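You operate a simulated robot arm through the tools that you are given. There is no shell and no other tool.

The job below is to be done with a simulated robot arm. You get a single attempt, and the scene is never put back.

## Task
Mix some lemon squash with water in the red cup.
Fine: 30 to 60 ml from the squash jug first, then 100 to 150 ml from the clear jug; both jugs back where they stood; under 5 ml spilt. Set down upright: squash jug, clear jug.

It is judged by the outcome, as a careful person would: the job done as asked, and still so three seconds after it is handed in. It fails if anything else is knocked over, pushed out of place, dropped, spilled or broken.

## Robot
A 7-joint arm with a two-finger parallel gripper, fixed in place. Base frame: the origin is at the foot of the arm, x ahead of it, y to its left, z up; the work surface is at about z = 0.9. Lengths are in m, angles in rad, forces in N, time in s.
Its first joint turns from -2.304 to 2.304 rad. Payload 3.91 kg.
The TCP is the grasp point between the finger pads, 0.03 m short of the fingertips. In the tool frame z runs along the fingers and y along their closing line. Largest opening 0.11 m; finger width 0.02, thickness 0.01; the body of the gripper, 0.048 by 0.112 m, starts 0.055 m behind the TCP.
Orientation is told as [roll, pitch, yaw] about the base's x, y, z axes, in that order, counted from this pose: with the fingers straight down and closing along the base's y, the tool's x points along the base's -x, its y along +y and its z along -z.

## Interface
- The arm moves only by the tool servo_tool. Its argument "rows" is a list of rows, each an object (a shift or turn left out is 0, a gripper value left out holds the last) with "gripper": the opening, from 0 (shut) to 1 (fully open); "delta_pos": the shift along the tool's x, y, z in units of 500 mm (1.0 is 500 mm), a list of three; "delta_rot": the turn, a rotation vector about the tool's x, y, z in units of 90 degrees (1.0 is 90 degrees), a list of three. In form: [{"gripper": gripper, "delta_pos": [tx, ty, tz], "delta_rot": [ax, ay, az]}, ...]. A call has 1 to 20 rows; each row is the pose to reach, as a shift and turn from the pose commanded when the call began, along the tool's axes at that moment. A call with a number of a shift or a turn outside -1 to 1 is refused whole. Each row takes 0.2 s and may step no farther than 0.05 m and 0.15 rad from the row before; otherwise, or with a gripper value out of range, the whole call is refused. A pose out of reach is approached as far as the arm can. The call stops where the force on the tool passes 40 N (or 10 N more than at its start, if that is more) or the arm is blocked; 0.2 s more then pass. Each finger travels about 0.108 m/s and halts on what it meets, pressing with about 23 N; the grip force reading is that of the motor and also rises with nothing between the fingers. The clock runs only during rows and for 0.2 s after the last one: add rows that repeat a pose to give the fingers time. The reply holds the time, the measured pose of the TCP, the force on the tool along the base axes, the opening and the grip force, in the units named above and with some noise, with the torque about the TCP (base axes, N m) and any sound that the robot's microphone picked up.
- Cameras (640 x 400 px; columns grow to the right, rows downward): "scene" is fixed at [0.0491, 0.4988, 1.6513]; the picture's right is [0.02, -1.00, 0.00], its down [-0.60, -0.01, -0.80] and it looks along [0.80, 0.01, -0.60] (base axes); focal length 322 px, centre (320, 200). "wrist" rides on the gripper at [0.072, 0.017, -0.103] in the tool frame; the picture's right is [-0.23, 0.97, 0.00], its down [-0.76, -0.18, -0.62] and it looks along [-0.61, -0.14, 0.78] (tool axes); focal length 222 px, centre (320, 200). There is no depth. A picture from a camera that has moved, and an enlarged one, comes with that camera's place and axes in the base frame and with its lens.
- capture(camera): a new picture of that camera. No time passes.
- zoom(camera, box): a new picture of the part [left, top, right, bottom] of that camera's present view, enlarged. No time passes.
- job_done(): hands the job in; it is judged then, once.

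Places have to be worked out from the pictures, the camera data and where the tool is seen. Open the gripper and draw the arm clear of the work before you hand the job in, unless the task says otherwise.

The tools are called after "Emit:" by a JSON object that holds its "fn" and its "kwargs". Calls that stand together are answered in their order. servo_tool: Moves the arm, as the interface text tells. Its arguments: {"type":"object","properties":{"rows":{"type":"array","items":{"type":"object","properties":{"gripper":{"type":"number"},"delta_pos":{"type":"array","items":{"type":"number"}},"delta_rot":{"type":"array","items":{"type":"number"}}}}}},"required":["rows"]} The other tools are called the same way: capture (camera) takes a picture; zoom (camera, box) takes an enlarged picture of a part of a camera's view; job_done () hands the job in.

At the start:

```text
clock: 0.0
tcp_pos: [0.6915, 0.2692, 1.2666]
ee_rot: [0.0, 0.001, 0.0]
contact_force: [0.0, 0.7, -0.1]
moment: [0.0, -0.01, -0.01]
finger_gap: 0.1098
gripper_force: 0.0
```

scene: 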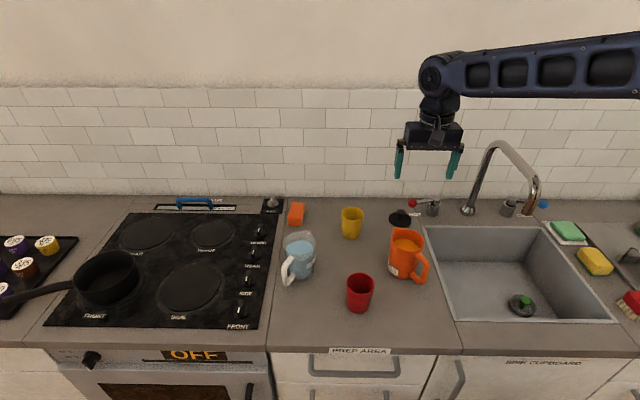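
wrist: 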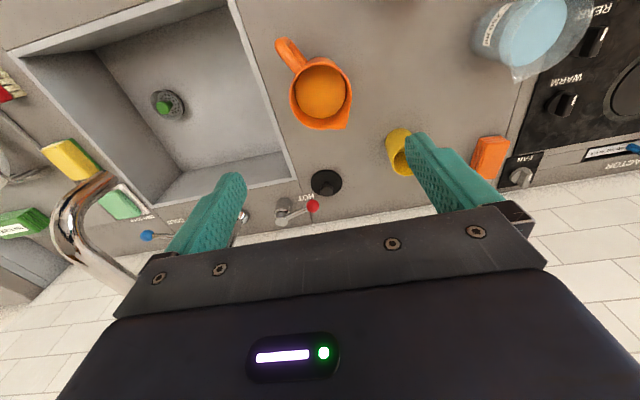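

I'll start with enlarged views of the jugs and the cup to work out where they are.

Emit:
{"fn": "zoom", "kwargs": {"camera": "scene", "box": [260, 190, 450, 330]}}

Emit:
{"fn": "zoom", "kwargs": {"camera": "scene", "box": [370, 200, 450, 300]}}

Emit:
{"fn": "zoom", "kwargs": {"camera": "wrist", "box": [260, 0, 620, 220]}}

```text
2.86 times, centred on (355, 260) of scene
camera zoom: at [0.0491, 0.4988, 1.6513], right [0.02, -1.0, 0.0], down [-0.6, -0.01, -0.8], along [0.8, 0.01, -0.6], focal length 921 px, centre (220, 29)
```

zoom: 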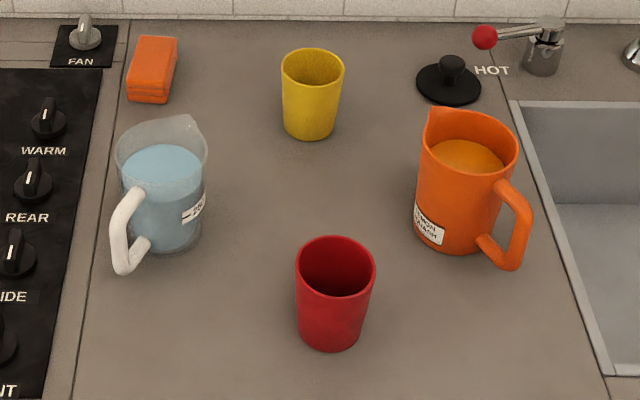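

```text
4.00 times, centred on (410, 250) of scene
camera zoom: at [0.0491, 0.4988, 1.6513], right [0.02, -1.0, 0.0], down [-0.6, -0.01, -0.8], along [0.8, 0.01, -0.6], focal length 1289 px, centre (-40, 0)
```

zoom: 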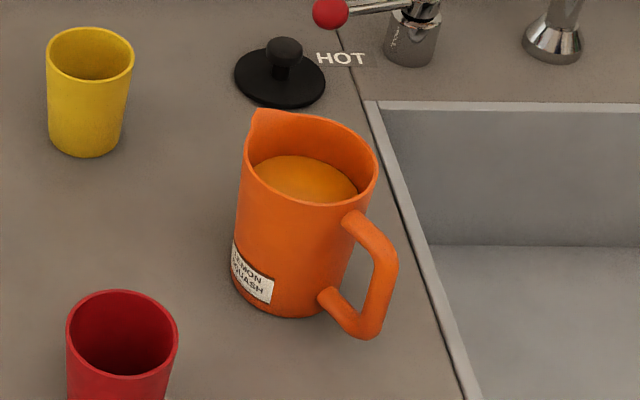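

```text
1.78 times, centred on (440, 110) of wrist
camera zoom: at [0.6188, 0.2884, 1.3692], right [0.23, 0.97, 0.0], down [0.76, -0.18, 0.62], along [0.61, -0.14, -0.78], focal length 395 px, centre (107, 360)
```

zoom: 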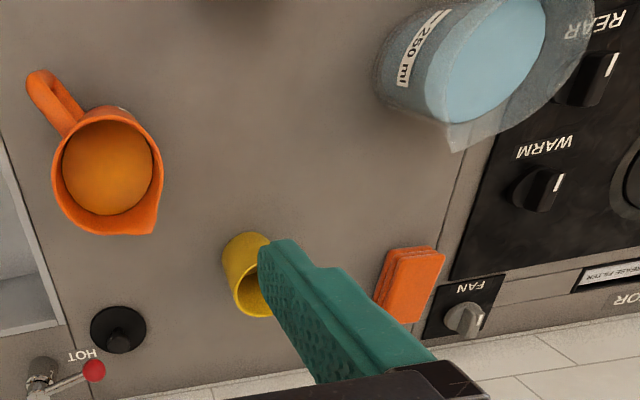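

From the pictures I judge:
- Red cup: about (0.571, 0.403), rim at z≈1.00.
- Orange squash jug: about (0.69, 0.268), rim z≈1.04, spout facing about +30° yaw.
- Clear jug: about (0.688, 0.562), spout about -30°.

Before gripping anything, I'll move empty to the squash pouring position, kept high, to check that the arm can make the tilt there.

Emit:
{"fn": "servo_tool", "kwargs": {"rows": [{"delta_pos": [0.06, 0.03, 0.02], "delta_rot": [0, 0, -0.055], "gripper": 1}, {"delta_pos": [0.12, 0.06, 0.04], "delta_rot": [0, 0, -0.11]}, {"delta_pos": [0.18, 0.09, 0.05], "delta_rot": [0, 0, -0.165]}, {"delta_pos": [0.24, 0.12, 0.06], "delta_rot": [0, 0, -0.22]}, {"delta_pos": [0.3, 0.15, 0.07], "delta_rot": [0, 0, -0.275]}, {"delta_pos": [0.36, 0.18, 0.08], "delta_rot": [0, 0, -0.333]}, {"delta_pos": [0.38, 0.188, 0.08], "delta_rot": [0, 0, -0.333]}]}}

Emit:
{"fn": "zoom", "kwargs": {"camera": "scene", "box": [270, 220, 330, 290]}}

```text
clock: 1.6
tcp_pos: [0.5033, 0.3644, 1.2268]
ee_rot: [0.001, 0.001, 0.525]
contact_force: [0.4, -0.3, 0.1]
moment: [0.02, -0.01, 0.0]
finger_gap: 0.1099
gripper_force: 0.1
```

```text
5.71 times, centred on (300, 255) of scene
camera zoom: at [0.0491, 0.4988, 1.6513], right [0.02, -1.0, 0.0], down [-0.6, -0.01, -0.8], along [0.8, 0.01, -0.6], focal length 1842 px, centre (434, -114)
```

zoom: 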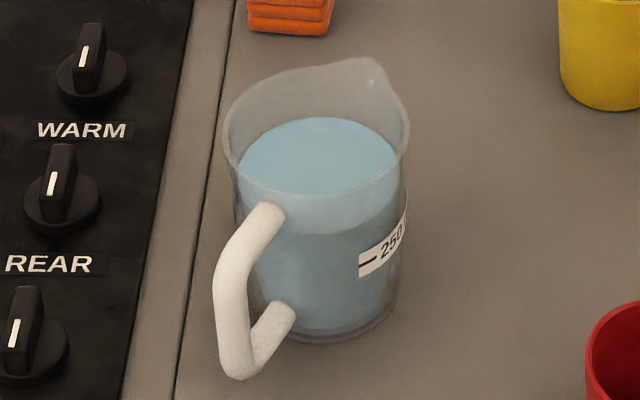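

The gripper is at the high pour pose. Now a 60° empty tilt test.

Emit:
{"fn": "servo_tool", "kwargs": {"rows": [{"delta_rot": [0, 0.08, 0]}, {"delta_rot": [0, 0.16, 0]}, {"delta_rot": [0, 0.24, 0]}, {"delta_rot": [0, 0.32, 0]}, {"delta_rot": [0, 0.4, 0]}, {"delta_rot": [0, 0.48, 0]}, {"delta_rot": [0, 0.56, 0]}, {"delta_rot": [0, 0.64, 0]}, {"delta_rot": [0, 0.667, 0]}, {"delta_rot": [0, 0.667, 0]}]}}

Emit:
{"fn": "capture", "kwargs": {"camera": "scene"}}

Emit:
{"fn": "capture", "kwargs": {"camera": "wrist"}}

```text
clock: 3.8
tcp_pos: [0.4969, 0.3747, 1.2045]
ee_rot: [-0.061, 1.039, 0.486]
contact_force: [-0.1, 0.5, 0.6]
moment: [0.01, 0.0, 0.0]
finger_gap: 0.1102
gripper_force: 0.0
out of reach, approached as far as the arm can: row 8, 9
```

```text
taken
```

scene: 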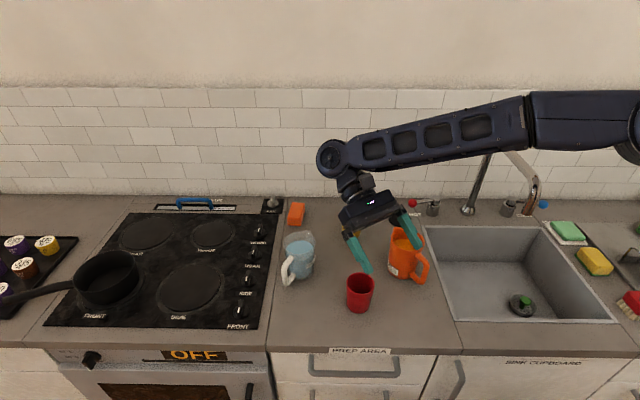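

```text
taken
camera wrist: at [0.5303, 0.4215, 1.3184], right [-0.4, 0.89, -0.23], down [0.89, 0.31, -0.34], along [-0.23, -0.33, -0.91], focal length 222 px, centre (320, 200)
```

wrist: 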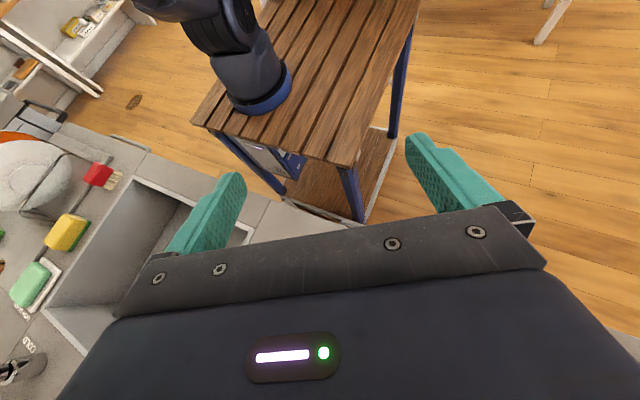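

The arm reaches a tilt of about 57° here. I estimate both pours need about 40–48°, and gripping with a 10° backward lean adds margin. I'll undo the tilt, ending at -10°.

Emit:
{"fn": "servo_tool", "kwargs": {"rows": [{"delta_rot": [0, -0.08, 0]}, {"delta_rot": [0, -0.16, 0]}, {"delta_rot": [0, -0.24, 0]}, {"delta_rot": [0, -0.32, 0]}, {"delta_rot": [0, -0.4, 0]}, {"delta_rot": [0, -0.48, 0]}, {"delta_rot": [0, -0.56, 0]}, {"delta_rot": [0, -0.64, 0]}, {"delta_rot": [0, -0.72, 0]}, {"delta_rot": [0, -0.778, 0]}, {"delta_rot": [0, -0.778, 0]}]}}

Emit:
{"fn": "capture", "kwargs": {"camera": "wrist"}}

```text
clock: 6.2
tcp_pos: [0.5031, 0.3633, 1.2257]
ee_rot: [0.0, -0.176, 0.524]
contact_force: [0.4, -0.4, -0.2]
moment: [0.01, -0.02, -0.03]
finger_gap: 0.1099
gripper_force: 0.0
```

```text
taken
camera wrist: at [0.4154, 0.3357, 1.315], right [-0.29, 0.96, 0.04], down [0.64, 0.17, 0.75], along [0.71, 0.24, -0.66], focal length 222 px, centre (320, 200)
```

wrist: 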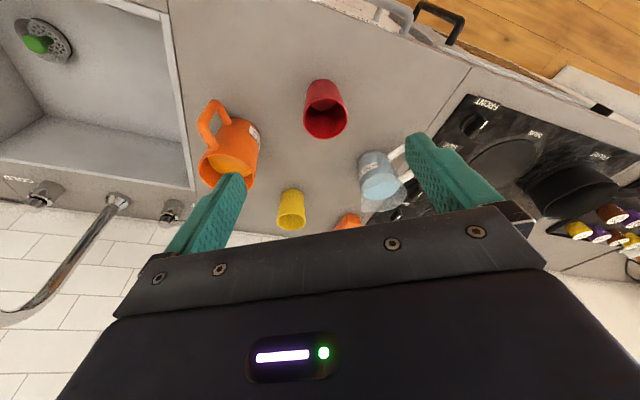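

This wrist view shows both jugs and the cup, so I'll enlarge it to triangulate their positions.

Emit:
{"fn": "zoom", "kwargs": {"camera": "wrist", "box": [190, 70, 290, 200]}}

Emit:
{"fn": "zoom", "kwargs": {"camera": "wrist", "box": [290, 70, 410, 220]}}

```text
3.08 times, centred on (240, 135) of wrist
camera zoom: at [0.4154, 0.3357, 1.315], right [-0.29, 0.96, 0.04], down [0.64, 0.17, 0.75], along [0.71, 0.24, -0.66], focal length 684 px, centre (566, 400)
```

zoom: 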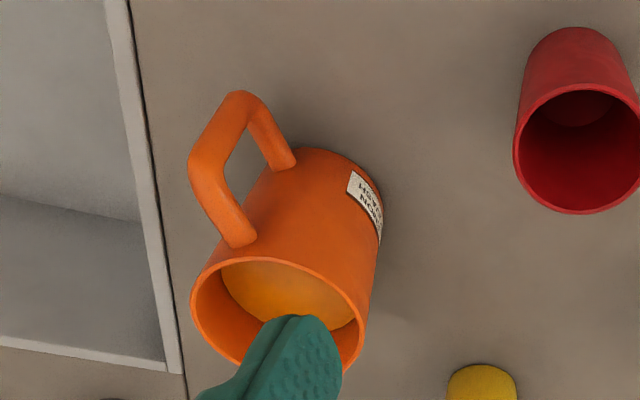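

```text
2.67 times, centred on (350, 145) of wrist
camera zoom: at [0.4154, 0.3357, 1.315], right [-0.29, 0.96, 0.04], down [0.64, 0.17, 0.75], along [0.71, 0.24, -0.66], focal length 592 px, centre (240, 347)
```

zoom: 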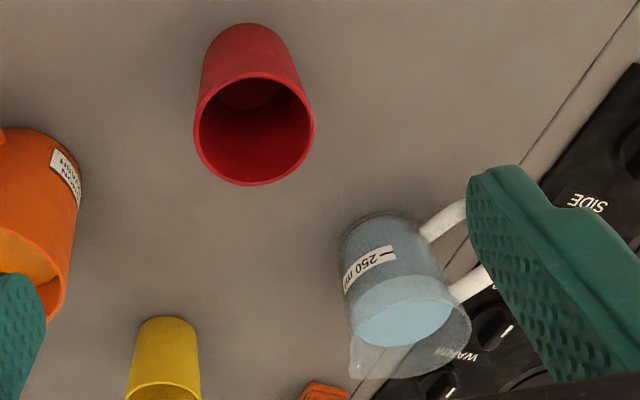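

Triangulation from this view agrees: the cup is at (0.572, 0.403) and the squash jug at about (0.686, 0.269). Moving to hover over the squash jug, fingertips above its rim.

Emit:
{"fn": "servo_tool", "kwargs": {"rows": [{"delta_pos": [-0.032, -0.058, 0.035]}, {"delta_pos": [-0.064, -0.117, 0.07]}, {"delta_pos": [-0.096, -0.175, 0.105]}, {"delta_pos": [-0.128, -0.233, 0.14]}, {"delta_pos": [-0.16, -0.292, 0.175]}, {"delta_pos": [-0.192, -0.35, 0.2106]}, {"delta_pos": [-0.192, -0.35, 0.2106]}]}}

Emit:
{"fn": "capture", "kwargs": {"camera": "wrist"}}

Emit:
{"fn": "zoom", "kwargs": {"camera": "scene", "box": [340, 120, 480, 300]}}

```text
clock: 7.8
tcp_pos: [0.6889, 0.2697, 1.1377]
ee_rot: [-0.002, -0.175, 0.522]
contact_force: [0.1, 0.2, -0.3]
moment: [0.01, -0.01, -0.02]
finger_gap: 0.1098
gripper_force: 0.0
```

```text
taken
camera wrist: at [0.6013, 0.2414, 1.2267], right [-0.29, 0.96, 0.04], down [0.64, 0.17, 0.75], along [0.71, 0.24, -0.66], focal length 222 px, centre (320, 200)
```

wrist: 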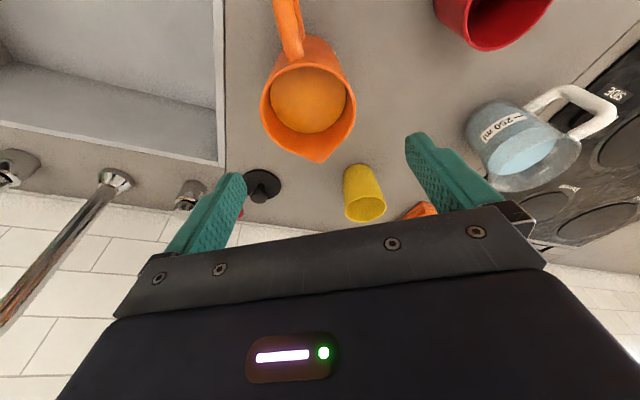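

```text
2.22 times, centred on (410, 210) of scene
camera zoom: at [0.0491, 0.4988, 1.6513], right [0.02, -1.0, 0.0], down [-0.6, -0.01, -0.8], along [0.8, 0.01, -0.6], focal length 716 px, centre (120, 178)
```

zoom: 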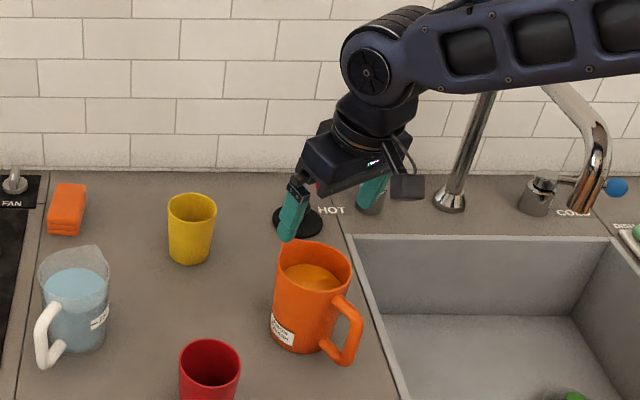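

Hovering over the squash jug. I'll zoom in to check how centred the grip is and which way the spout and handle face.

Emit:
{"fn": "zoom", "kwargs": {"camera": "wrist", "box": [220, 0, 400, 180]}}

```text
2.22 times, centred on (310, 90) of wrist
camera zoom: at [0.6013, 0.2414, 1.2267], right [-0.29, 0.96, 0.04], down [0.64, 0.17, 0.75], along [0.71, 0.24, -0.66], focal length 494 px, centre (342, 444)
```

zoom: 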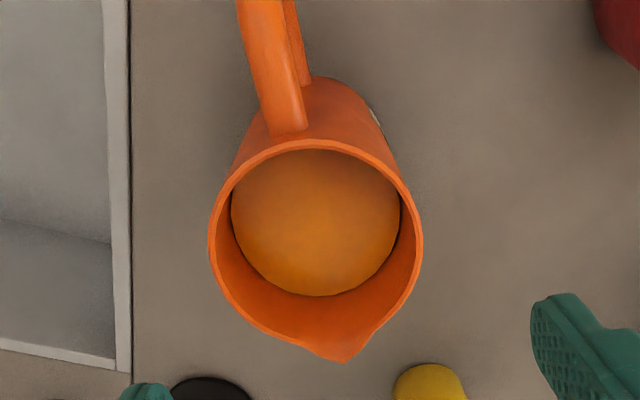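

The rim triangulates to about (0.6925, 0.265) at z≈1.03, with a diameter of about 0.087. I'll shift about 6 mm sideways, lower partway until the tips straddle the rim, and check.

Emit:
{"fn": "servo_tool", "kwargs": {"rows": [{"delta_pos": [-0.0038, -0.0114, 0.0007]}, {"delta_pos": [0.0066, -0.0114, 0.0598]}, {"delta_pos": [0.0171, -0.0114, 0.1189]}, {"delta_pos": [0.0272, -0.0114, 0.176]}, {"delta_pos": [0.0272, -0.0114, 0.176]}]}}

Emit:
{"fn": "capture", "kwargs": {"camera": "wrist"}}

Emit:
{"fn": "zoom", "kwargs": {"camera": "scene", "box": [360, 180, 460, 300]}}

```text
clock: 9.0
tcp_pos: [0.6926, 0.2644, 1.0486]
ee_rot: [0.001, -0.173, 0.522]
contact_force: [0.5, 0.1, 0.2]
moment: [-0.01, -0.02, 0.04]
finger_gap: 0.1099
gripper_force: 0.1
```

```text
taken
camera wrist: at [0.6061, 0.2365, 1.1389], right [-0.29, 0.96, 0.04], down [0.64, 0.17, 0.75], along [0.71, 0.24, -0.66], focal length 222 px, centre (320, 200)
```

wrist: 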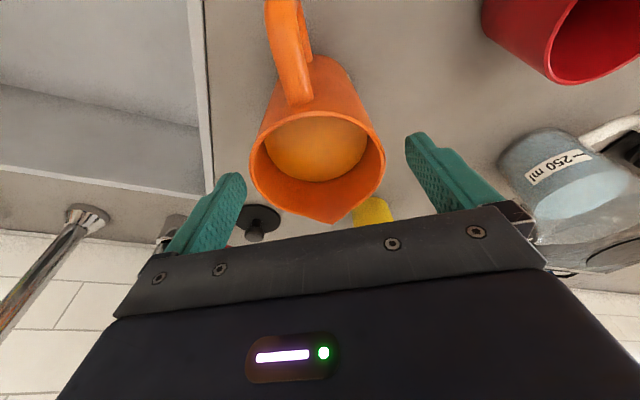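

```text
3.33 times, centred on (410, 240) of scene
camera zoom: at [0.0491, 0.4988, 1.6513], right [0.02, -1.0, 0.0], down [-0.6, -0.01, -0.8], along [0.8, 0.01, -0.6], focal length 1074 px, centre (20, 67)
```

zoom: 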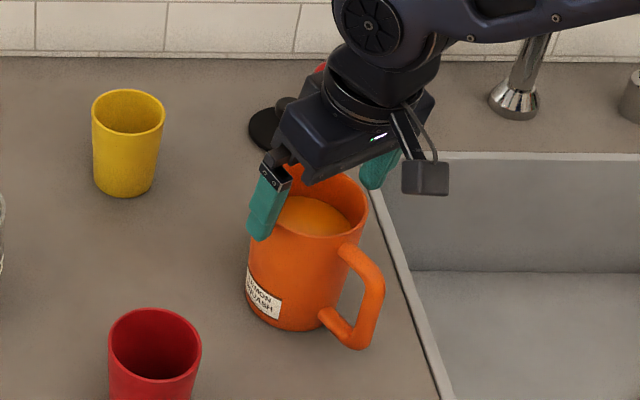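

The jug looks centred between the fingers and nothing is touching. Lowering to grip depth, with the TCP at z≈1.00.

Emit:
{"fn": "servo_tool", "kwargs": {"rows": [{"delta_pos": [0.0086, 0, 0.0488]}, {"delta_pos": [0.0172, 0, 0.0976]}, {"delta_pos": [0.0172, 0, 0.0976]}]}}

Emit:
{"fn": "capture", "kwargs": {"camera": "wrist"}}

Emit:
{"fn": "zoom", "kwargs": {"camera": "scene", "box": [360, 180, 460, 300]}}

```text
clock: 9.8
tcp_pos: [0.6911, 0.2633, 0.9999]
ee_rot: [0.0, -0.174, 0.522]
contact_force: [1.1, -0.5, 0.5]
moment: [-0.01, 0.0, 0.02]
finger_gap: 0.1101
gripper_force: 0.1
```

```text
taken
camera wrist: at [0.6044, 0.2352, 1.0893], right [-0.29, 0.96, 0.04], down [0.64, 0.17, 0.75], along [0.71, 0.24, -0.66], focal length 222 px, centre (320, 200)
```

wrist: 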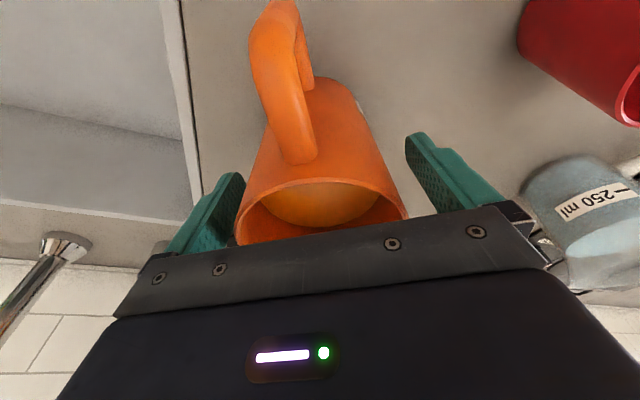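

```text
3.33 times, centred on (410, 240) of scene
camera zoom: at [0.0491, 0.4988, 1.6513], right [0.02, -1.0, 0.0], down [-0.6, -0.01, -0.8], along [0.8, 0.01, -0.6], focal length 1074 px, centre (20, 67)
```

zoom: 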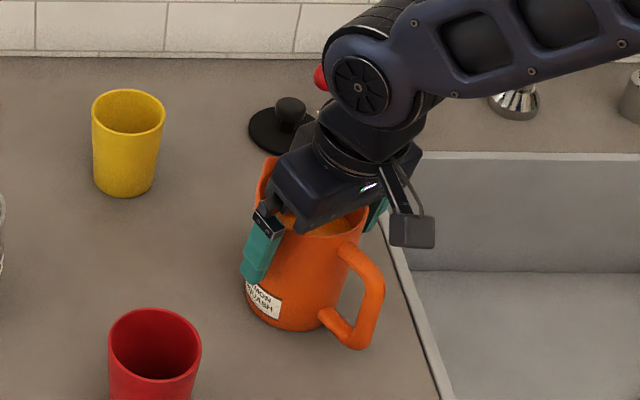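

Seated with clearance all round, and the jug sits about 2 mm toward the left finger. I'll nudge over and close.

Emit:
{"fn": "servo_tool", "kwargs": {"rows": [{"delta_pos": [0, -0.004, 0], "gripper": 1}, {"delta_pos": [0, -0.004, 0], "gripper": 0.85}, {"delta_pos": [0, -0.004, 0], "gripper": 0.75}, {"delta_pos": [0, -0.004, 0], "gripper": 0.6}, {"delta_pos": [0, -0.004, 0], "gripper": 0.4}, {"delta_pos": [0, -0.004, 0], "gripper": 0.4}]}}

Emit:
{"fn": "capture", "kwargs": {"camera": "wrist"}}

```text
clock: 11.2
tcp_pos: [0.6919, 0.2609, 1.0001]
ee_rot: [0.0, -0.174, 0.523]
contact_force: [2.6, -1.7, 1.1]
moment: [-0.1, -0.04, 0.02]
finger_gap: 0.09
gripper_force: 23.4
```

```text
taken
camera wrist: at [0.6059, 0.2334, 1.0896], right [-0.29, 0.96, 0.04], down [0.64, 0.17, 0.75], along [0.71, 0.24, -0.66], focal length 222 px, centre (320, 200)
```

wrist: 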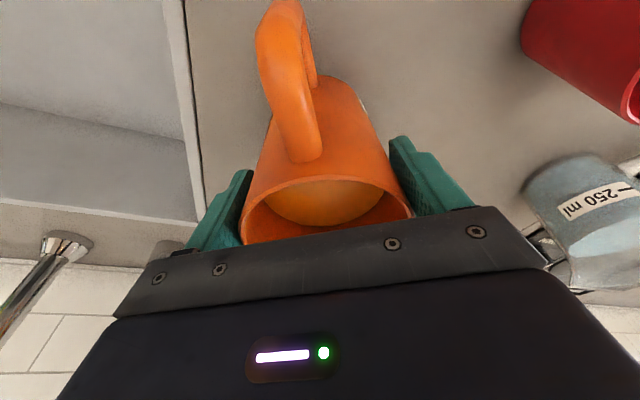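

Gripped at 0.090 m with 23 N. A small test lift will show the weight and whether it slips.

Emit:
{"fn": "servo_tool", "kwargs": {"rows": [{"delta_pos": [-0.0035, 0, -0.0197]}, {"delta_pos": [-0.007, 0, -0.0394]}, {"delta_pos": [-0.007, 0, -0.0394]}, {"delta_pos": [-0.007, 0, -0.0394]}, {"delta_pos": [-0.007, 0, -0.0394]}]}}

Emit:
{"fn": "zoom", "kwargs": {"camera": "scene", "box": [360, 180, 460, 300]}}

```text
clock: 12.4
tcp_pos: [0.6929, 0.2616, 1.0215]
ee_rot: [0.0, -0.174, 0.522]
contact_force: [-0.6, 0.0, -5.2]
moment: [-0.02, 0.01, 0.0]
finger_gap: 0.0898
gripper_force: 23.5
```

```text
3.33 times, centred on (410, 240) of scene
camera zoom: at [0.0491, 0.4988, 1.6513], right [0.02, -1.0, 0.0], down [-0.6, -0.01, -0.8], along [0.8, 0.01, -0.6], focal length 1074 px, centre (20, 67)
```

zoom: 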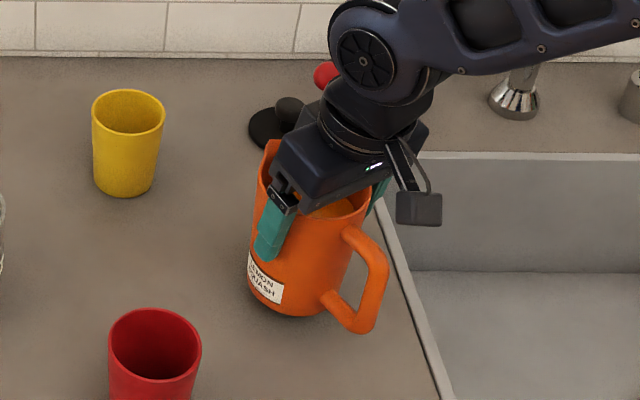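

The jug is held with a weight of about 5.2 N and no visible slip. Lifting it clear of the cup height, then carrying it smoothly to the staging point beside the cup, still upright.

Emit:
{"fn": "servo_tool", "kwargs": {"rows": [{"delta_pos": [-0.005, 0, -0.03]}, {"delta_pos": [-0.0155, 0, -0.088]}, {"delta_pos": [-0.026, 0, -0.147]}, {"delta_pos": [-0.0365, 0, -0.206]}, {"delta_pos": [-0.047, 0, -0.265]}, {"delta_pos": [-0.0522, 0, -0.2955]}, {"delta_pos": [-0.0454, 0.011, -0.2967]}, {"delta_pos": [-0.0272, 0.0402, -0.3]}, {"delta_pos": [0.0023, 0.0876, -0.3051]}, {"delta_pos": [0.0318, 0.135, -0.3103]}, {"delta_pos": [0.0613, 0.1825, -0.3155]}, {"delta_pos": [0.0908, 0.23, -0.3207]}, {"delta_pos": [0.1203, 0.2774, -0.3259]}, {"delta_pos": [0.1498, 0.3248, -0.3311]}, {"delta_pos": [0.168, 0.354, -0.3343]}, {"delta_pos": [0.1746, 0.365, -0.3355]}, {"delta_pos": [0.1746, 0.365, -0.3355]}, {"delta_pos": [0.1746, 0.365, -0.3355]}]}}

Emit:
{"fn": "capture", "kwargs": {"camera": "scene"}}

Emit:
{"fn": "capture", "kwargs": {"camera": "wrist"}}

```text
clock: 16.2
tcp_pos: [0.5008, 0.3636, 1.1694]
ee_rot: [0.0, -0.173, 0.524]
contact_force: [-0.5, 0.1, -5.7]
moment: [0.01, -0.02, 0.03]
finger_gap: 0.0901
gripper_force: 22.9
```

```text
taken
```

scene: 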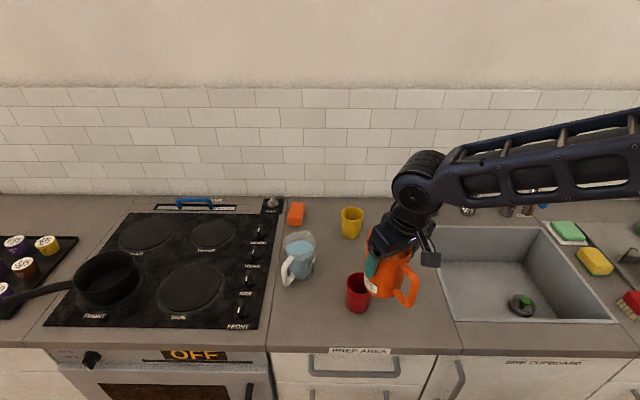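

```text
taken
camera wrist: at [0.4143, 0.3351, 1.2595], right [-0.29, 0.96, 0.04], down [0.65, 0.17, 0.75], along [0.71, 0.24, -0.67], focal length 222 px, centre (320, 200)
```

wrist: 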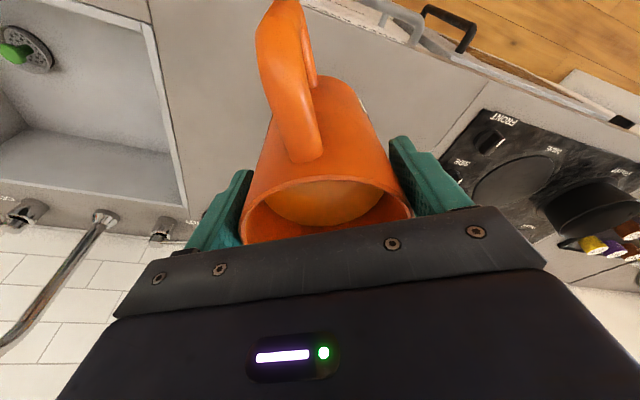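

Weight steady at about 5.5 N and the jug is upright over clear counter beside the cup. Tilting 22°, still below pouring, then I'll lower.

Emit:
{"fn": "servo_tool", "kwargs": {"rows": [{"delta_rot": [0, 0.03, 0]}, {"delta_rot": [0, 0.07, 0]}, {"delta_rot": [0, 0.11, 0]}, {"delta_rot": [0, 0.15, 0]}, {"delta_rot": [0, 0.19, 0]}, {"delta_rot": [0, 0.225, 0]}, {"delta_rot": [0, 0.2444, 0]}, {"delta_rot": [0, 0.2444, 0]}]}}

Emit:
{"fn": "capture", "kwargs": {"camera": "wrist"}}

Emit:
{"fn": "zoom", "kwargs": {"camera": "scene", "box": [330, 200, 450, 330]}}

```text
clock: 18.0
tcp_pos: [0.5025, 0.3626, 1.1701]
ee_rot: [-0.001, 0.211, 0.525]
contact_force: [-0.2, 0.1, -6.1]
moment: [0.01, -0.07, -0.01]
finger_gap: 0.09
gripper_force: 22.9
```

```text
taken
camera wrist: at [0.4505, 0.3553, 1.2865], right [-0.29, 0.95, -0.05], down [0.85, 0.28, 0.45], along [0.44, 0.09, -0.89], focal length 222 px, centre (320, 200)
```

wrist: 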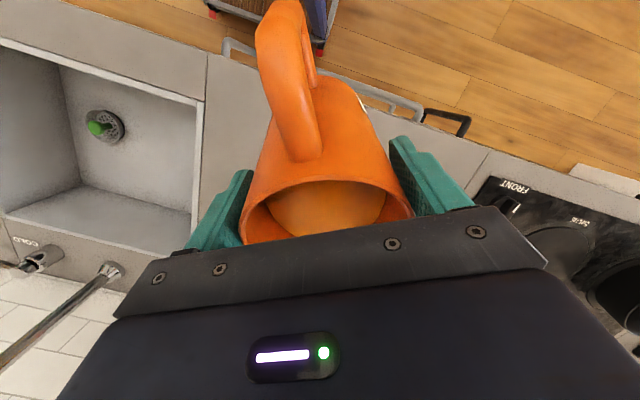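

```text
3.08 times, centred on (390, 265) of scene
camera zoom: at [0.0491, 0.4988, 1.6513], right [0.02, -1.0, 0.0], down [-0.6, -0.01, -0.8], along [0.8, 0.01, -0.6], focal length 992 px, centre (105, 0)
```

zoom: 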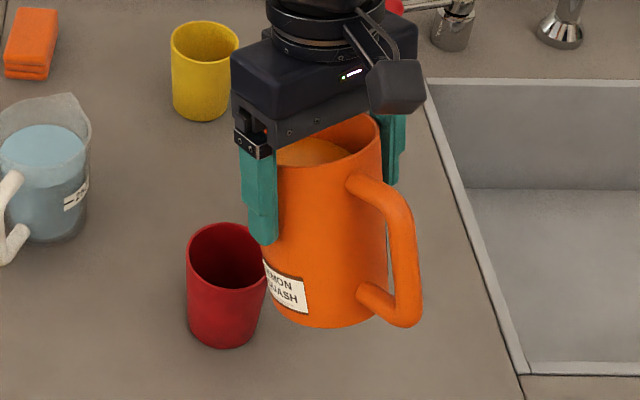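

The grip is solid: the jug looks unchanged in the wrist view after tilting. Lowering 0.10 m toward pour height.

Emit:
{"fn": "servo_tool", "kwargs": {"rows": [{"delta_pos": [-0.006, 0, 0.03]}, {"delta_pos": [-0.016, 0, 0.076]}, {"delta_pos": [-0.026, 0, 0.122]}, {"delta_pos": [-0.036, 0, 0.168]}, {"delta_pos": [-0.0416, 0, 0.1956]}, {"delta_pos": [-0.0416, 0, 0.1956]}]}}

Emit:
{"fn": "zoom", "kwargs": {"camera": "scene", "box": [330, 200, 450, 330]}}

Emit:
{"fn": "capture", "kwargs": {"camera": "wrist"}}

```text
clock: 19.4
tcp_pos: [0.5017, 0.363, 1.0696]
ee_rot: [0.0, 0.209, 0.527]
contact_force: [-0.2, -0.4, -5.1]
moment: [0.03, -0.1, 0.02]
finger_gap: 0.09
gripper_force: 23.3
```

```text
3.08 times, centred on (390, 265) of scene
camera zoom: at [0.0491, 0.4988, 1.6513], right [0.02, -1.0, 0.0], down [-0.6, -0.01, -0.8], along [0.8, 0.01, -0.6], focal length 992 px, centre (105, 0)
```

zoom: 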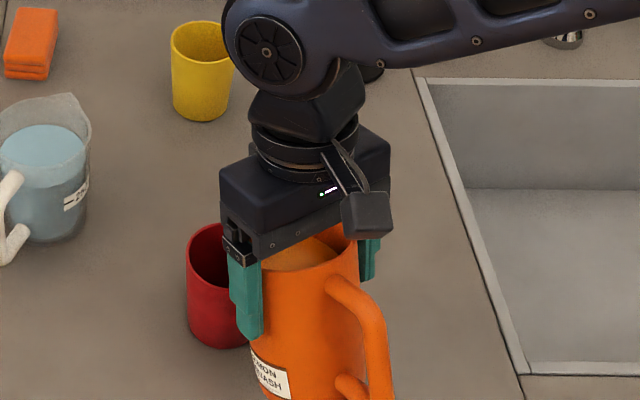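

```text
taken
camera wrist: at [0.4495, 0.3552, 1.1857], right [-0.29, 0.95, -0.05], down [0.85, 0.28, 0.45], along [0.44, 0.09, -0.89], focal length 222 px, centre (320, 200)
```

wrist: 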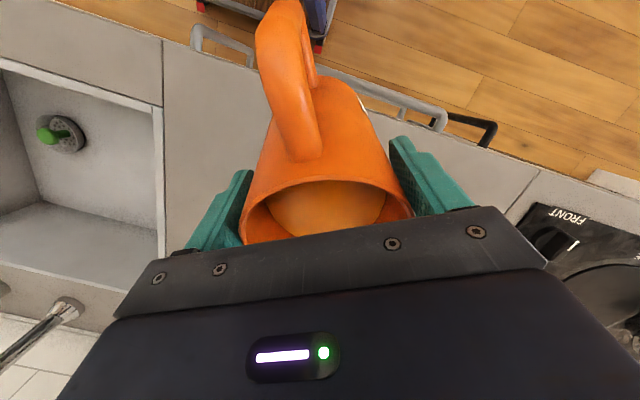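

Only the lip end of the cup is hidden in this view. I'll lower another 2 cm and tilt to about 30°, listening for pouring.

Emit:
{"fn": "servo_tool", "kwargs": {"rows": [{"delta_pos": [-0.004, 0, 0.02], "delta_rot": [0, 0.02, 0]}, {"delta_pos": [-0.0083, 0, 0.0391], "delta_rot": [0, 0.045, 0]}, {"delta_pos": [-0.0083, 0, 0.0391], "delta_rot": [0, 0.07, 0]}, {"delta_pos": [-0.0083, 0, 0.0391], "delta_rot": [0, 0.0889, 0]}, {"delta_pos": [-0.0083, 0, 0.0391], "delta_rot": [0, 0.0889, 0]}, {"delta_pos": [-0.0083, 0, 0.0391], "delta_rot": [0, 0.0889, 0]}]}}

Emit:
{"fn": "capture", "kwargs": {"camera": "wrist"}}

Emit:
{"fn": "zoom", "kwargs": {"camera": "scene", "box": [330, 220, 430, 340]}}

```text
clock: 20.8
tcp_pos: [0.5018, 0.3637, 1.0497]
ee_rot: [-0.001, 0.35, 0.524]
contact_force: [0.0, 0.2, -5.8]
moment: [0.05, -0.1, 0.03]
finger_gap: 0.0899
gripper_force: 22.7
```

```text
taken
camera wrist: at [0.4641, 0.3638, 1.1719], right [-0.3, 0.95, -0.08], down [0.89, 0.31, 0.32], along [0.33, 0.03, -0.94], focal length 222 px, centre (320, 200)
```

wrist: 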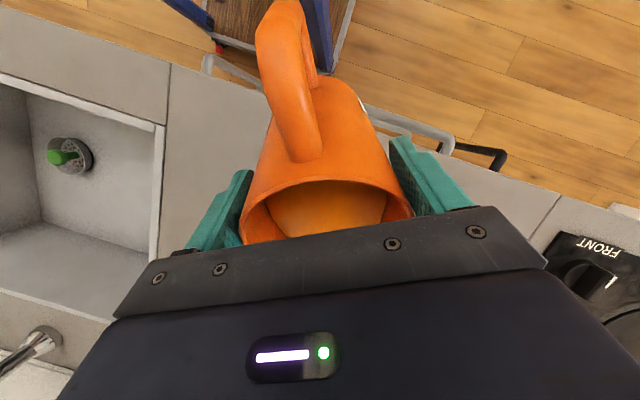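

```text
3.33 times, centred on (380, 280) of scene
camera zoom: at [0.0491, 0.4988, 1.6513], right [0.02, -1.0, 0.0], down [-0.6, -0.01, -0.8], along [0.8, 0.01, -0.6], focal length 1074 px, centre (120, -67)
```

zoom: 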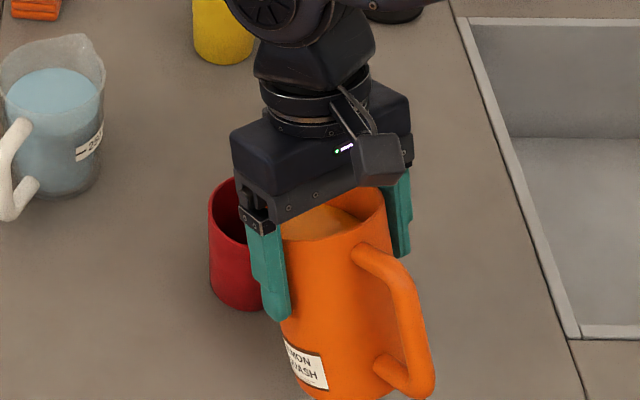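

No pouring at 30°. Going up slowly to 34°, then holding.

Emit:
{"fn": "servo_tool", "kwargs": {"rows": [{"delta_rot": [0, 0.0222, 0]}, {"delta_rot": [0, 0.0444, 0]}, {"delta_rot": [0, 0.0444, 0]}, {"delta_rot": [0, 0.0444, 0]}]}}

Emit:
{"fn": "zoom", "kwargs": {"camera": "wrist", "box": [220, 150, 440, 260]}}

```text
clock: 21.8
tcp_pos: [0.5009, 0.3635, 1.0489]
ee_rot: [-0.001, 0.419, 0.524]
contact_force: [0.4, 0.1, -6.0]
moment: [0.06, -0.09, 0.0]
finger_gap: 0.09
gripper_force: 23.2
```

```text
2.91 times, centred on (330, 205) of wrist
camera zoom: at [0.4717, 0.3679, 1.1736], right [-0.31, 0.95, -0.09], down [0.91, 0.32, 0.26], along [0.28, 0.0, -0.96], focal length 646 px, centre (291, 186)
```

zoom: 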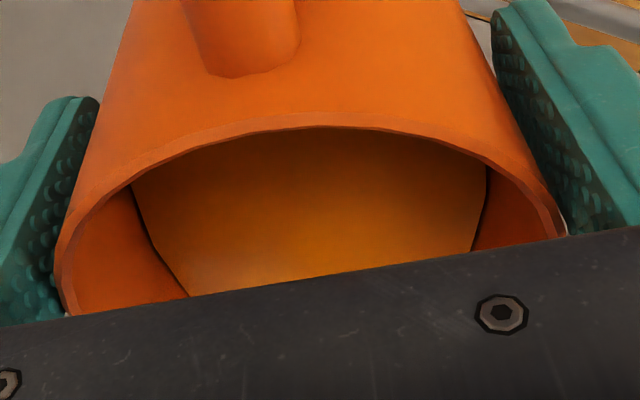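

Still quiet at 34°. Up to 37°.

Emit:
{"fn": "servo_tool", "kwargs": {"rows": [{"delta_rot": [0, 0.0167, 0]}, {"delta_rot": [0, 0.0333, 0]}, {"delta_rot": [0, 0.0333, 0]}, {"delta_rot": [0, 0.0333, 0]}]}}

Emit:
{"fn": "zoom", "kwargs": {"camera": "wrist", "box": [220, 150, 440, 260]}}

```text
clock: 22.8
tcp_pos: [0.5023, 0.3637, 1.05]
ee_rot: [0.0, 0.471, 0.523]
contact_force: [0.6, 0.0, -5.9]
moment: [0.04, -0.14, 0.02]
finger_gap: 0.0899
gripper_force: 22.9
```

```text
2.91 times, centred on (330, 205) of wrist
camera zoom: at [0.4778, 0.3709, 1.1748], right [-0.31, 0.94, -0.1], down [0.92, 0.33, 0.21], along [0.23, -0.03, -0.97], focal length 646 px, centre (291, 186)
```

zoom: 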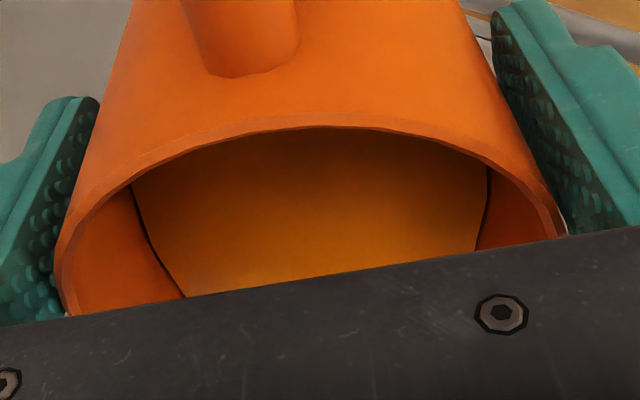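

Still no pouring at 37°, and the load reads about 5.8 N. Up to 39.5°.

Emit:
{"fn": "servo_tool", "kwargs": {"rows": [{"delta_rot": [0, 0.014, 0]}, {"delta_rot": [0, 0.0278, 0]}, {"delta_rot": [0, 0.0278, 0]}, {"delta_rot": [0, 0.0278, 0]}]}}

Emit:
{"fn": "zoom", "kwargs": {"camera": "scene", "box": [330, 220, 430, 340]}}

```text
clock: 23.8
tcp_pos: [0.5017, 0.3623, 1.0491]
ee_rot: [0.0, 0.516, 0.524]
contact_force: [0.4, -0.2, -4.4]
moment: [0.07, -0.11, 0.03]
finger_gap: 0.0899
gripper_force: 22.6
```

```text
3.33 times, centred on (380, 280) of scene
camera zoom: at [0.0491, 0.4988, 1.6513], right [0.02, -1.0, 0.0], down [-0.6, -0.01, -0.8], along [0.8, 0.01, -0.6], focal length 1074 px, centre (120, -67)
```

zoom: 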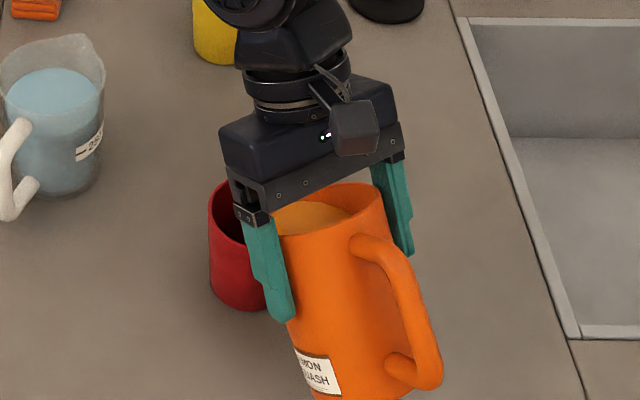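

The load dipped to 4.4 N, so I'll hold for a repeat reading before changing anything.

Emit:
{"fn": "servo_tool", "kwargs": {"rows": [{"delta_rot": [0, 0, 0]}]}}

Emit:
{"fn": "zoom", "kwargs": {"camera": "wrist", "box": [220, 150, 440, 260]}}

```text
clock: 24.2
tcp_pos: [0.5029, 0.3628, 1.049]
ee_rot: [0.001, 0.514, 0.524]
contact_force: [0.2, -0.7, -6.8]
moment: [0.05, -0.12, 0.0]
finger_gap: 0.0901
gripper_force: 22.8
```

```text
2.91 times, centred on (330, 205) of wrist
camera zoom: at [0.4825, 0.3734, 1.1757], right [-0.32, 0.94, -0.11], down [0.93, 0.33, 0.17], along [0.19, -0.05, -0.98], focal length 646 px, centre (291, 186)
```

zoom: 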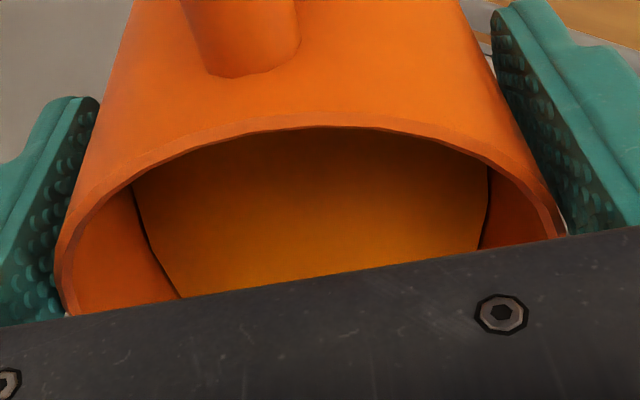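

The load reading is just noisy (about ±1 N), and nothing has poured yet. Up to 41.5°.

Emit:
{"fn": "servo_tool", "kwargs": {"rows": [{"delta_rot": [0, 0.011, 0]}, {"delta_rot": [0, 0.0222, 0]}, {"delta_rot": [0, 0.0222, 0]}, {"delta_rot": [0, 0.0222, 0]}]}}

Emit:
{"fn": "zoom", "kwargs": {"camera": "scene", "box": [330, 220, 430, 340]}}

Emit:
{"fn": "zoom", "kwargs": {"camera": "wrist", "box": [220, 150, 440, 260]}}

```text
clock: 25.2
tcp_pos: [0.502, 0.364, 1.0497]
ee_rot: [0.0, 0.549, 0.522]
contact_force: [0.1, -0.4, -5.6]
moment: [0.09, -0.11, -0.01]
finger_gap: 0.0899
gripper_force: 23.4
```

```text
3.33 times, centred on (380, 280) of scene
camera zoom: at [0.0491, 0.4988, 1.6513], right [0.02, -1.0, 0.0], down [-0.6, -0.01, -0.8], along [0.8, 0.01, -0.6], focal length 1074 px, centre (120, -67)
```

zoom: 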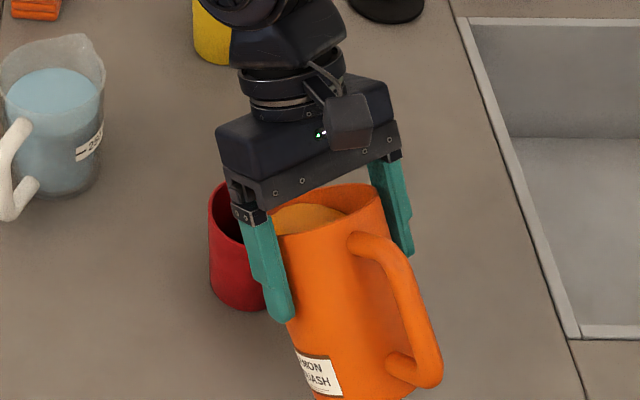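

```text
2.91 times, centred on (330, 205) of wrist
camera zoom: at [0.4863, 0.3763, 1.1761], right [-0.32, 0.94, -0.12], down [0.93, 0.33, 0.13], along [0.16, -0.07, -0.98], focal length 646 px, centre (291, 186)
```

zoom: 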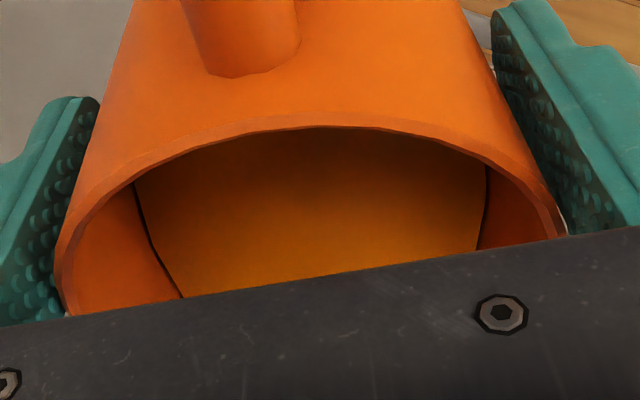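

Nothing yet at 41.5°. Continuing to 44°.

Emit:
{"fn": "servo_tool", "kwargs": {"rows": [{"delta_rot": [0, 0.014, 0]}, {"delta_rot": [0, 0.0278, 0]}, {"delta_rot": [0, 0.0278, 0]}, {"delta_rot": [0, 0.0278, 0]}]}}

Emit:
{"fn": "zoom", "kwargs": {"camera": "scene", "box": [340, 230, 420, 310]}}

```text
clock: 26.2
tcp_pos: [0.5034, 0.3646, 1.0499]
ee_rot: [-0.001, 0.593, 0.523]
contact_force: [-0.3, 0.0, -5.7]
moment: [0.08, -0.12, -0.01]
finger_gap: 0.09
gripper_force: 22.7
```

```text
5.00 times, centred on (380, 270) of scene
camera zoom: at [0.0491, 0.4988, 1.6513], right [0.02, -1.0, 0.0], down [-0.6, -0.01, -0.8], along [0.8, 0.01, -0.6], focal length 1612 px, centre (20, -150)
```

zoom: 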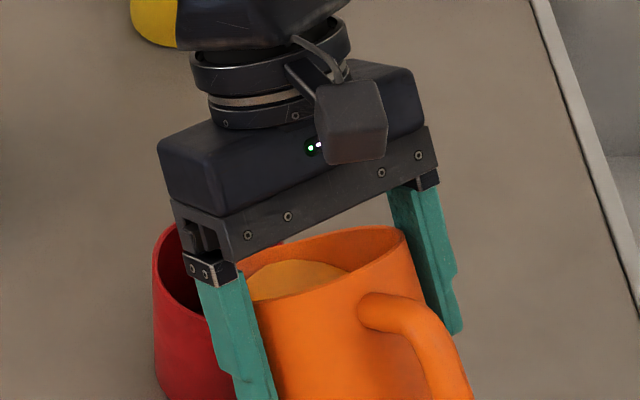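

The liquid edge is getting close to the rim on the spout side. Up to 46°.

Emit:
{"fn": "servo_tool", "kwargs": {"rows": [{"delta_rot": [0, 0.011, 0]}, {"delta_rot": [0, 0.0222, 0]}, {"delta_rot": [0, 0.0222, 0]}, {"delta_rot": [0, 0.0222, 0]}]}}

Emit:
{"fn": "zoom", "kwargs": {"camera": "scene", "box": [340, 230, 420, 310]}}

```text
clock: 27.2
tcp_pos: [0.5024, 0.3651, 1.0507]
ee_rot: [-0.001, 0.627, 0.524]
contact_force: [-0.2, 0.2, -4.6]
moment: [0.08, -0.13, -0.03]
finger_gap: 0.0901
gripper_force: 23.3
```

```text
5.00 times, centred on (380, 270) of scene
camera zoom: at [0.0491, 0.4988, 1.6513], right [0.02, -1.0, 0.0], down [-0.6, -0.01, -0.8], along [0.8, 0.01, -0.6], focal length 1612 px, centre (20, -150)
```

zoom: 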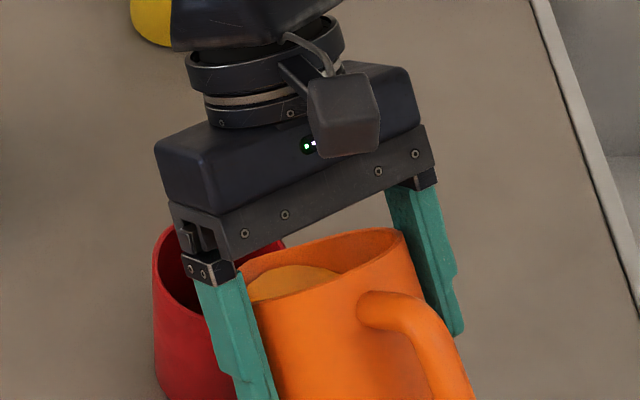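

No sound yet. Up to 48°.

Emit:
{"fn": "servo_tool", "kwargs": {"rows": [{"delta_rot": [0, 0.011, 0]}, {"delta_rot": [0, 0.0222, 0]}, {"delta_rot": [0, 0.0222, 0]}, {"delta_rot": [0, 0.0222, 0]}]}}

Emit:
{"fn": "zoom", "kwargs": {"camera": "scene", "box": [340, 230, 420, 310]}}

Emit:
{"fn": "capture", "kwargs": {"camera": "wrist"}}

```text
clock: 28.2
tcp_pos: [0.5015, 0.3643, 1.0489]
ee_rot: [0.0, 0.664, 0.523]
contact_force: [0.6, 0.2, -5.5]
moment: [0.06, -0.13, 0.02]
finger_gap: 0.0896
gripper_force: 23.0
```

```text
5.00 times, centred on (380, 270) of scene
camera zoom: at [0.0491, 0.4988, 1.6513], right [0.02, -1.0, 0.0], down [-0.6, -0.01, -0.8], along [0.8, 0.01, -0.6], focal length 1612 px, centre (20, -150)
```

zoom: 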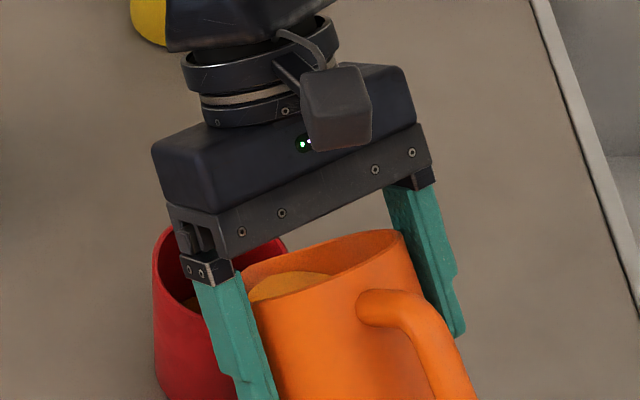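

```text
taken
camera wrist: at [0.4982, 0.3836, 1.176], right [-0.33, 0.93, -0.14], down [0.94, 0.34, 0.02], along [0.07, -0.12, -0.99], focal length 222 px, centre (320, 200)
```

wrist: 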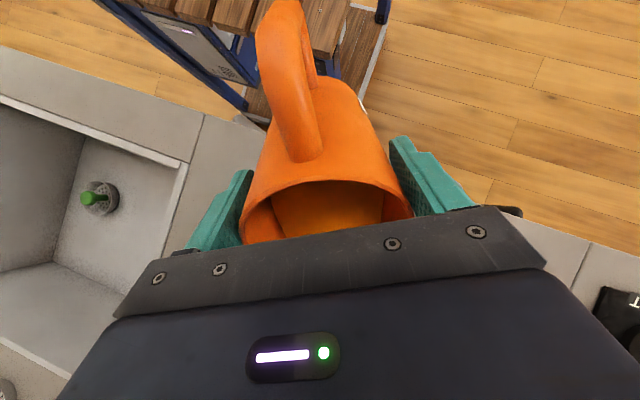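

Squash is now visible inside the cup. Time is frozen between calls, so I'll zoom in to judge the level before acting.

Emit:
{"fn": "zoom", "kwargs": {"camera": "scene", "box": [350, 265, 390, 310]}}

```text
8.89 times, centred on (370, 288) of scene
camera zoom: at [0.0491, 0.4988, 1.6513], right [0.02, -1.0, 0.0], down [-0.6, -0.01, -0.8], along [0.8, 0.01, -0.6], focal length 2865 px, centre (-124, -578)
```

zoom: 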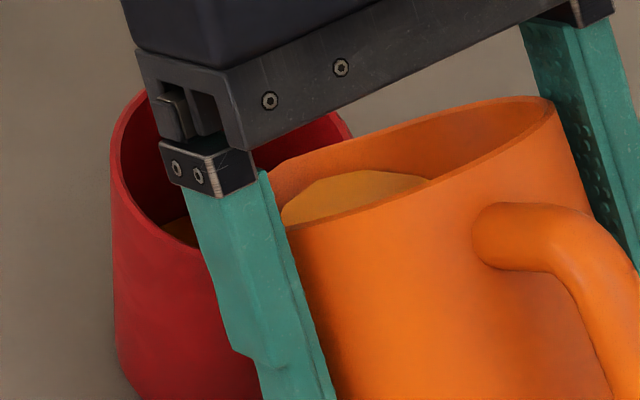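

Emit:
{"fn": "zoom", "kwargs": {"camera": "scene", "box": [345, 275, 370, 295]}}

```text
16.00 times, centred on (358, 285) of scene
camera zoom: at [0.0491, 0.4988, 1.6513], right [0.02, -1.0, 0.0], down [-0.6, -0.01, -0.8], along [0.8, 0.01, -0.6], focal length 5157 px, centre (-280, -1160)
```

zoom: 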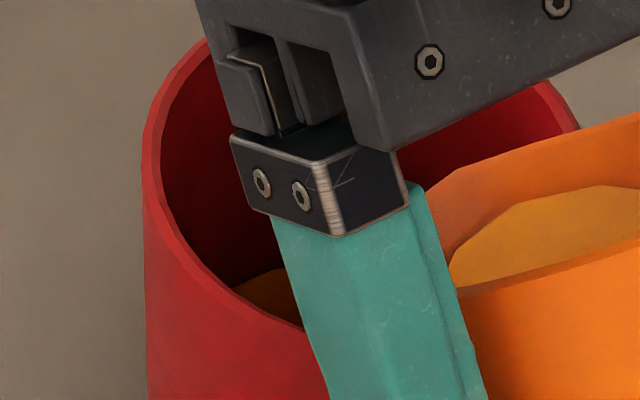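

The edge I can see suggests the cup already has a meaningful amount, so I'm stopping the flow now by tilting back to 30°. Then I'll inspect.

Emit:
{"fn": "servo_tool", "kwargs": {"rows": [{"delta_rot": [0, -0.08, 0]}, {"delta_rot": [0, -0.15, 0]}, {"delta_rot": [0, -0.2, 0]}, {"delta_rot": [0, -0.2, 0]}]}}

Emit:
{"fn": "zoom", "kwargs": {"camera": "scene", "box": [345, 265, 375, 315]}}

Emit:
{"fn": "zoom", "kwargs": {"camera": "scene", "box": [330, 220, 430, 340]}}

```text
clock: 29.2
tcp_pos: [0.501, 0.3639, 1.0503]
ee_rot: [0.001, 0.348, 0.524]
contact_force: [-0.5, 0.8, -5.4]
moment: [0.01, -0.11, 0.01]
finger_gap: 0.09
gripper_force: 23.4
```

```text
8.00 times, centred on (360, 290) of scene
camera zoom: at [0.0491, 0.4988, 1.6513], right [0.02, -1.0, 0.0], down [-0.6, -0.01, -0.8], along [0.8, 0.01, -0.6], focal length 2579 px, centre (0, -520)
```

zoom: 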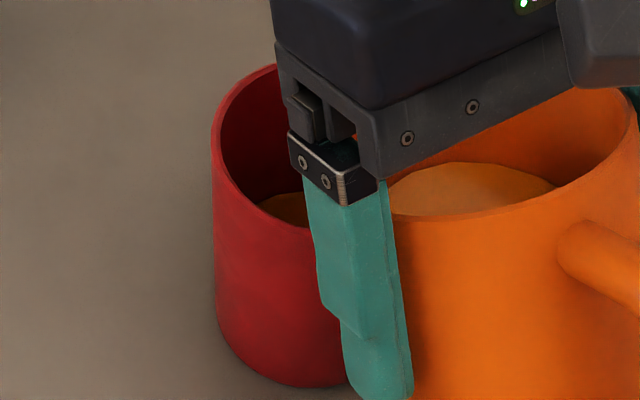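

```text
3.33 times, centred on (380, 280) of scene
camera zoom: at [0.0491, 0.4988, 1.6513], right [0.02, -1.0, 0.0], down [-0.6, -0.01, -0.8], along [0.8, 0.01, -0.6], focal length 1074 px, centre (120, -67)
```

zoom: 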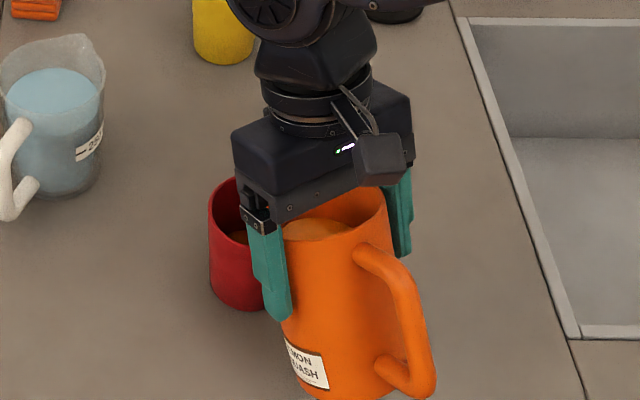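

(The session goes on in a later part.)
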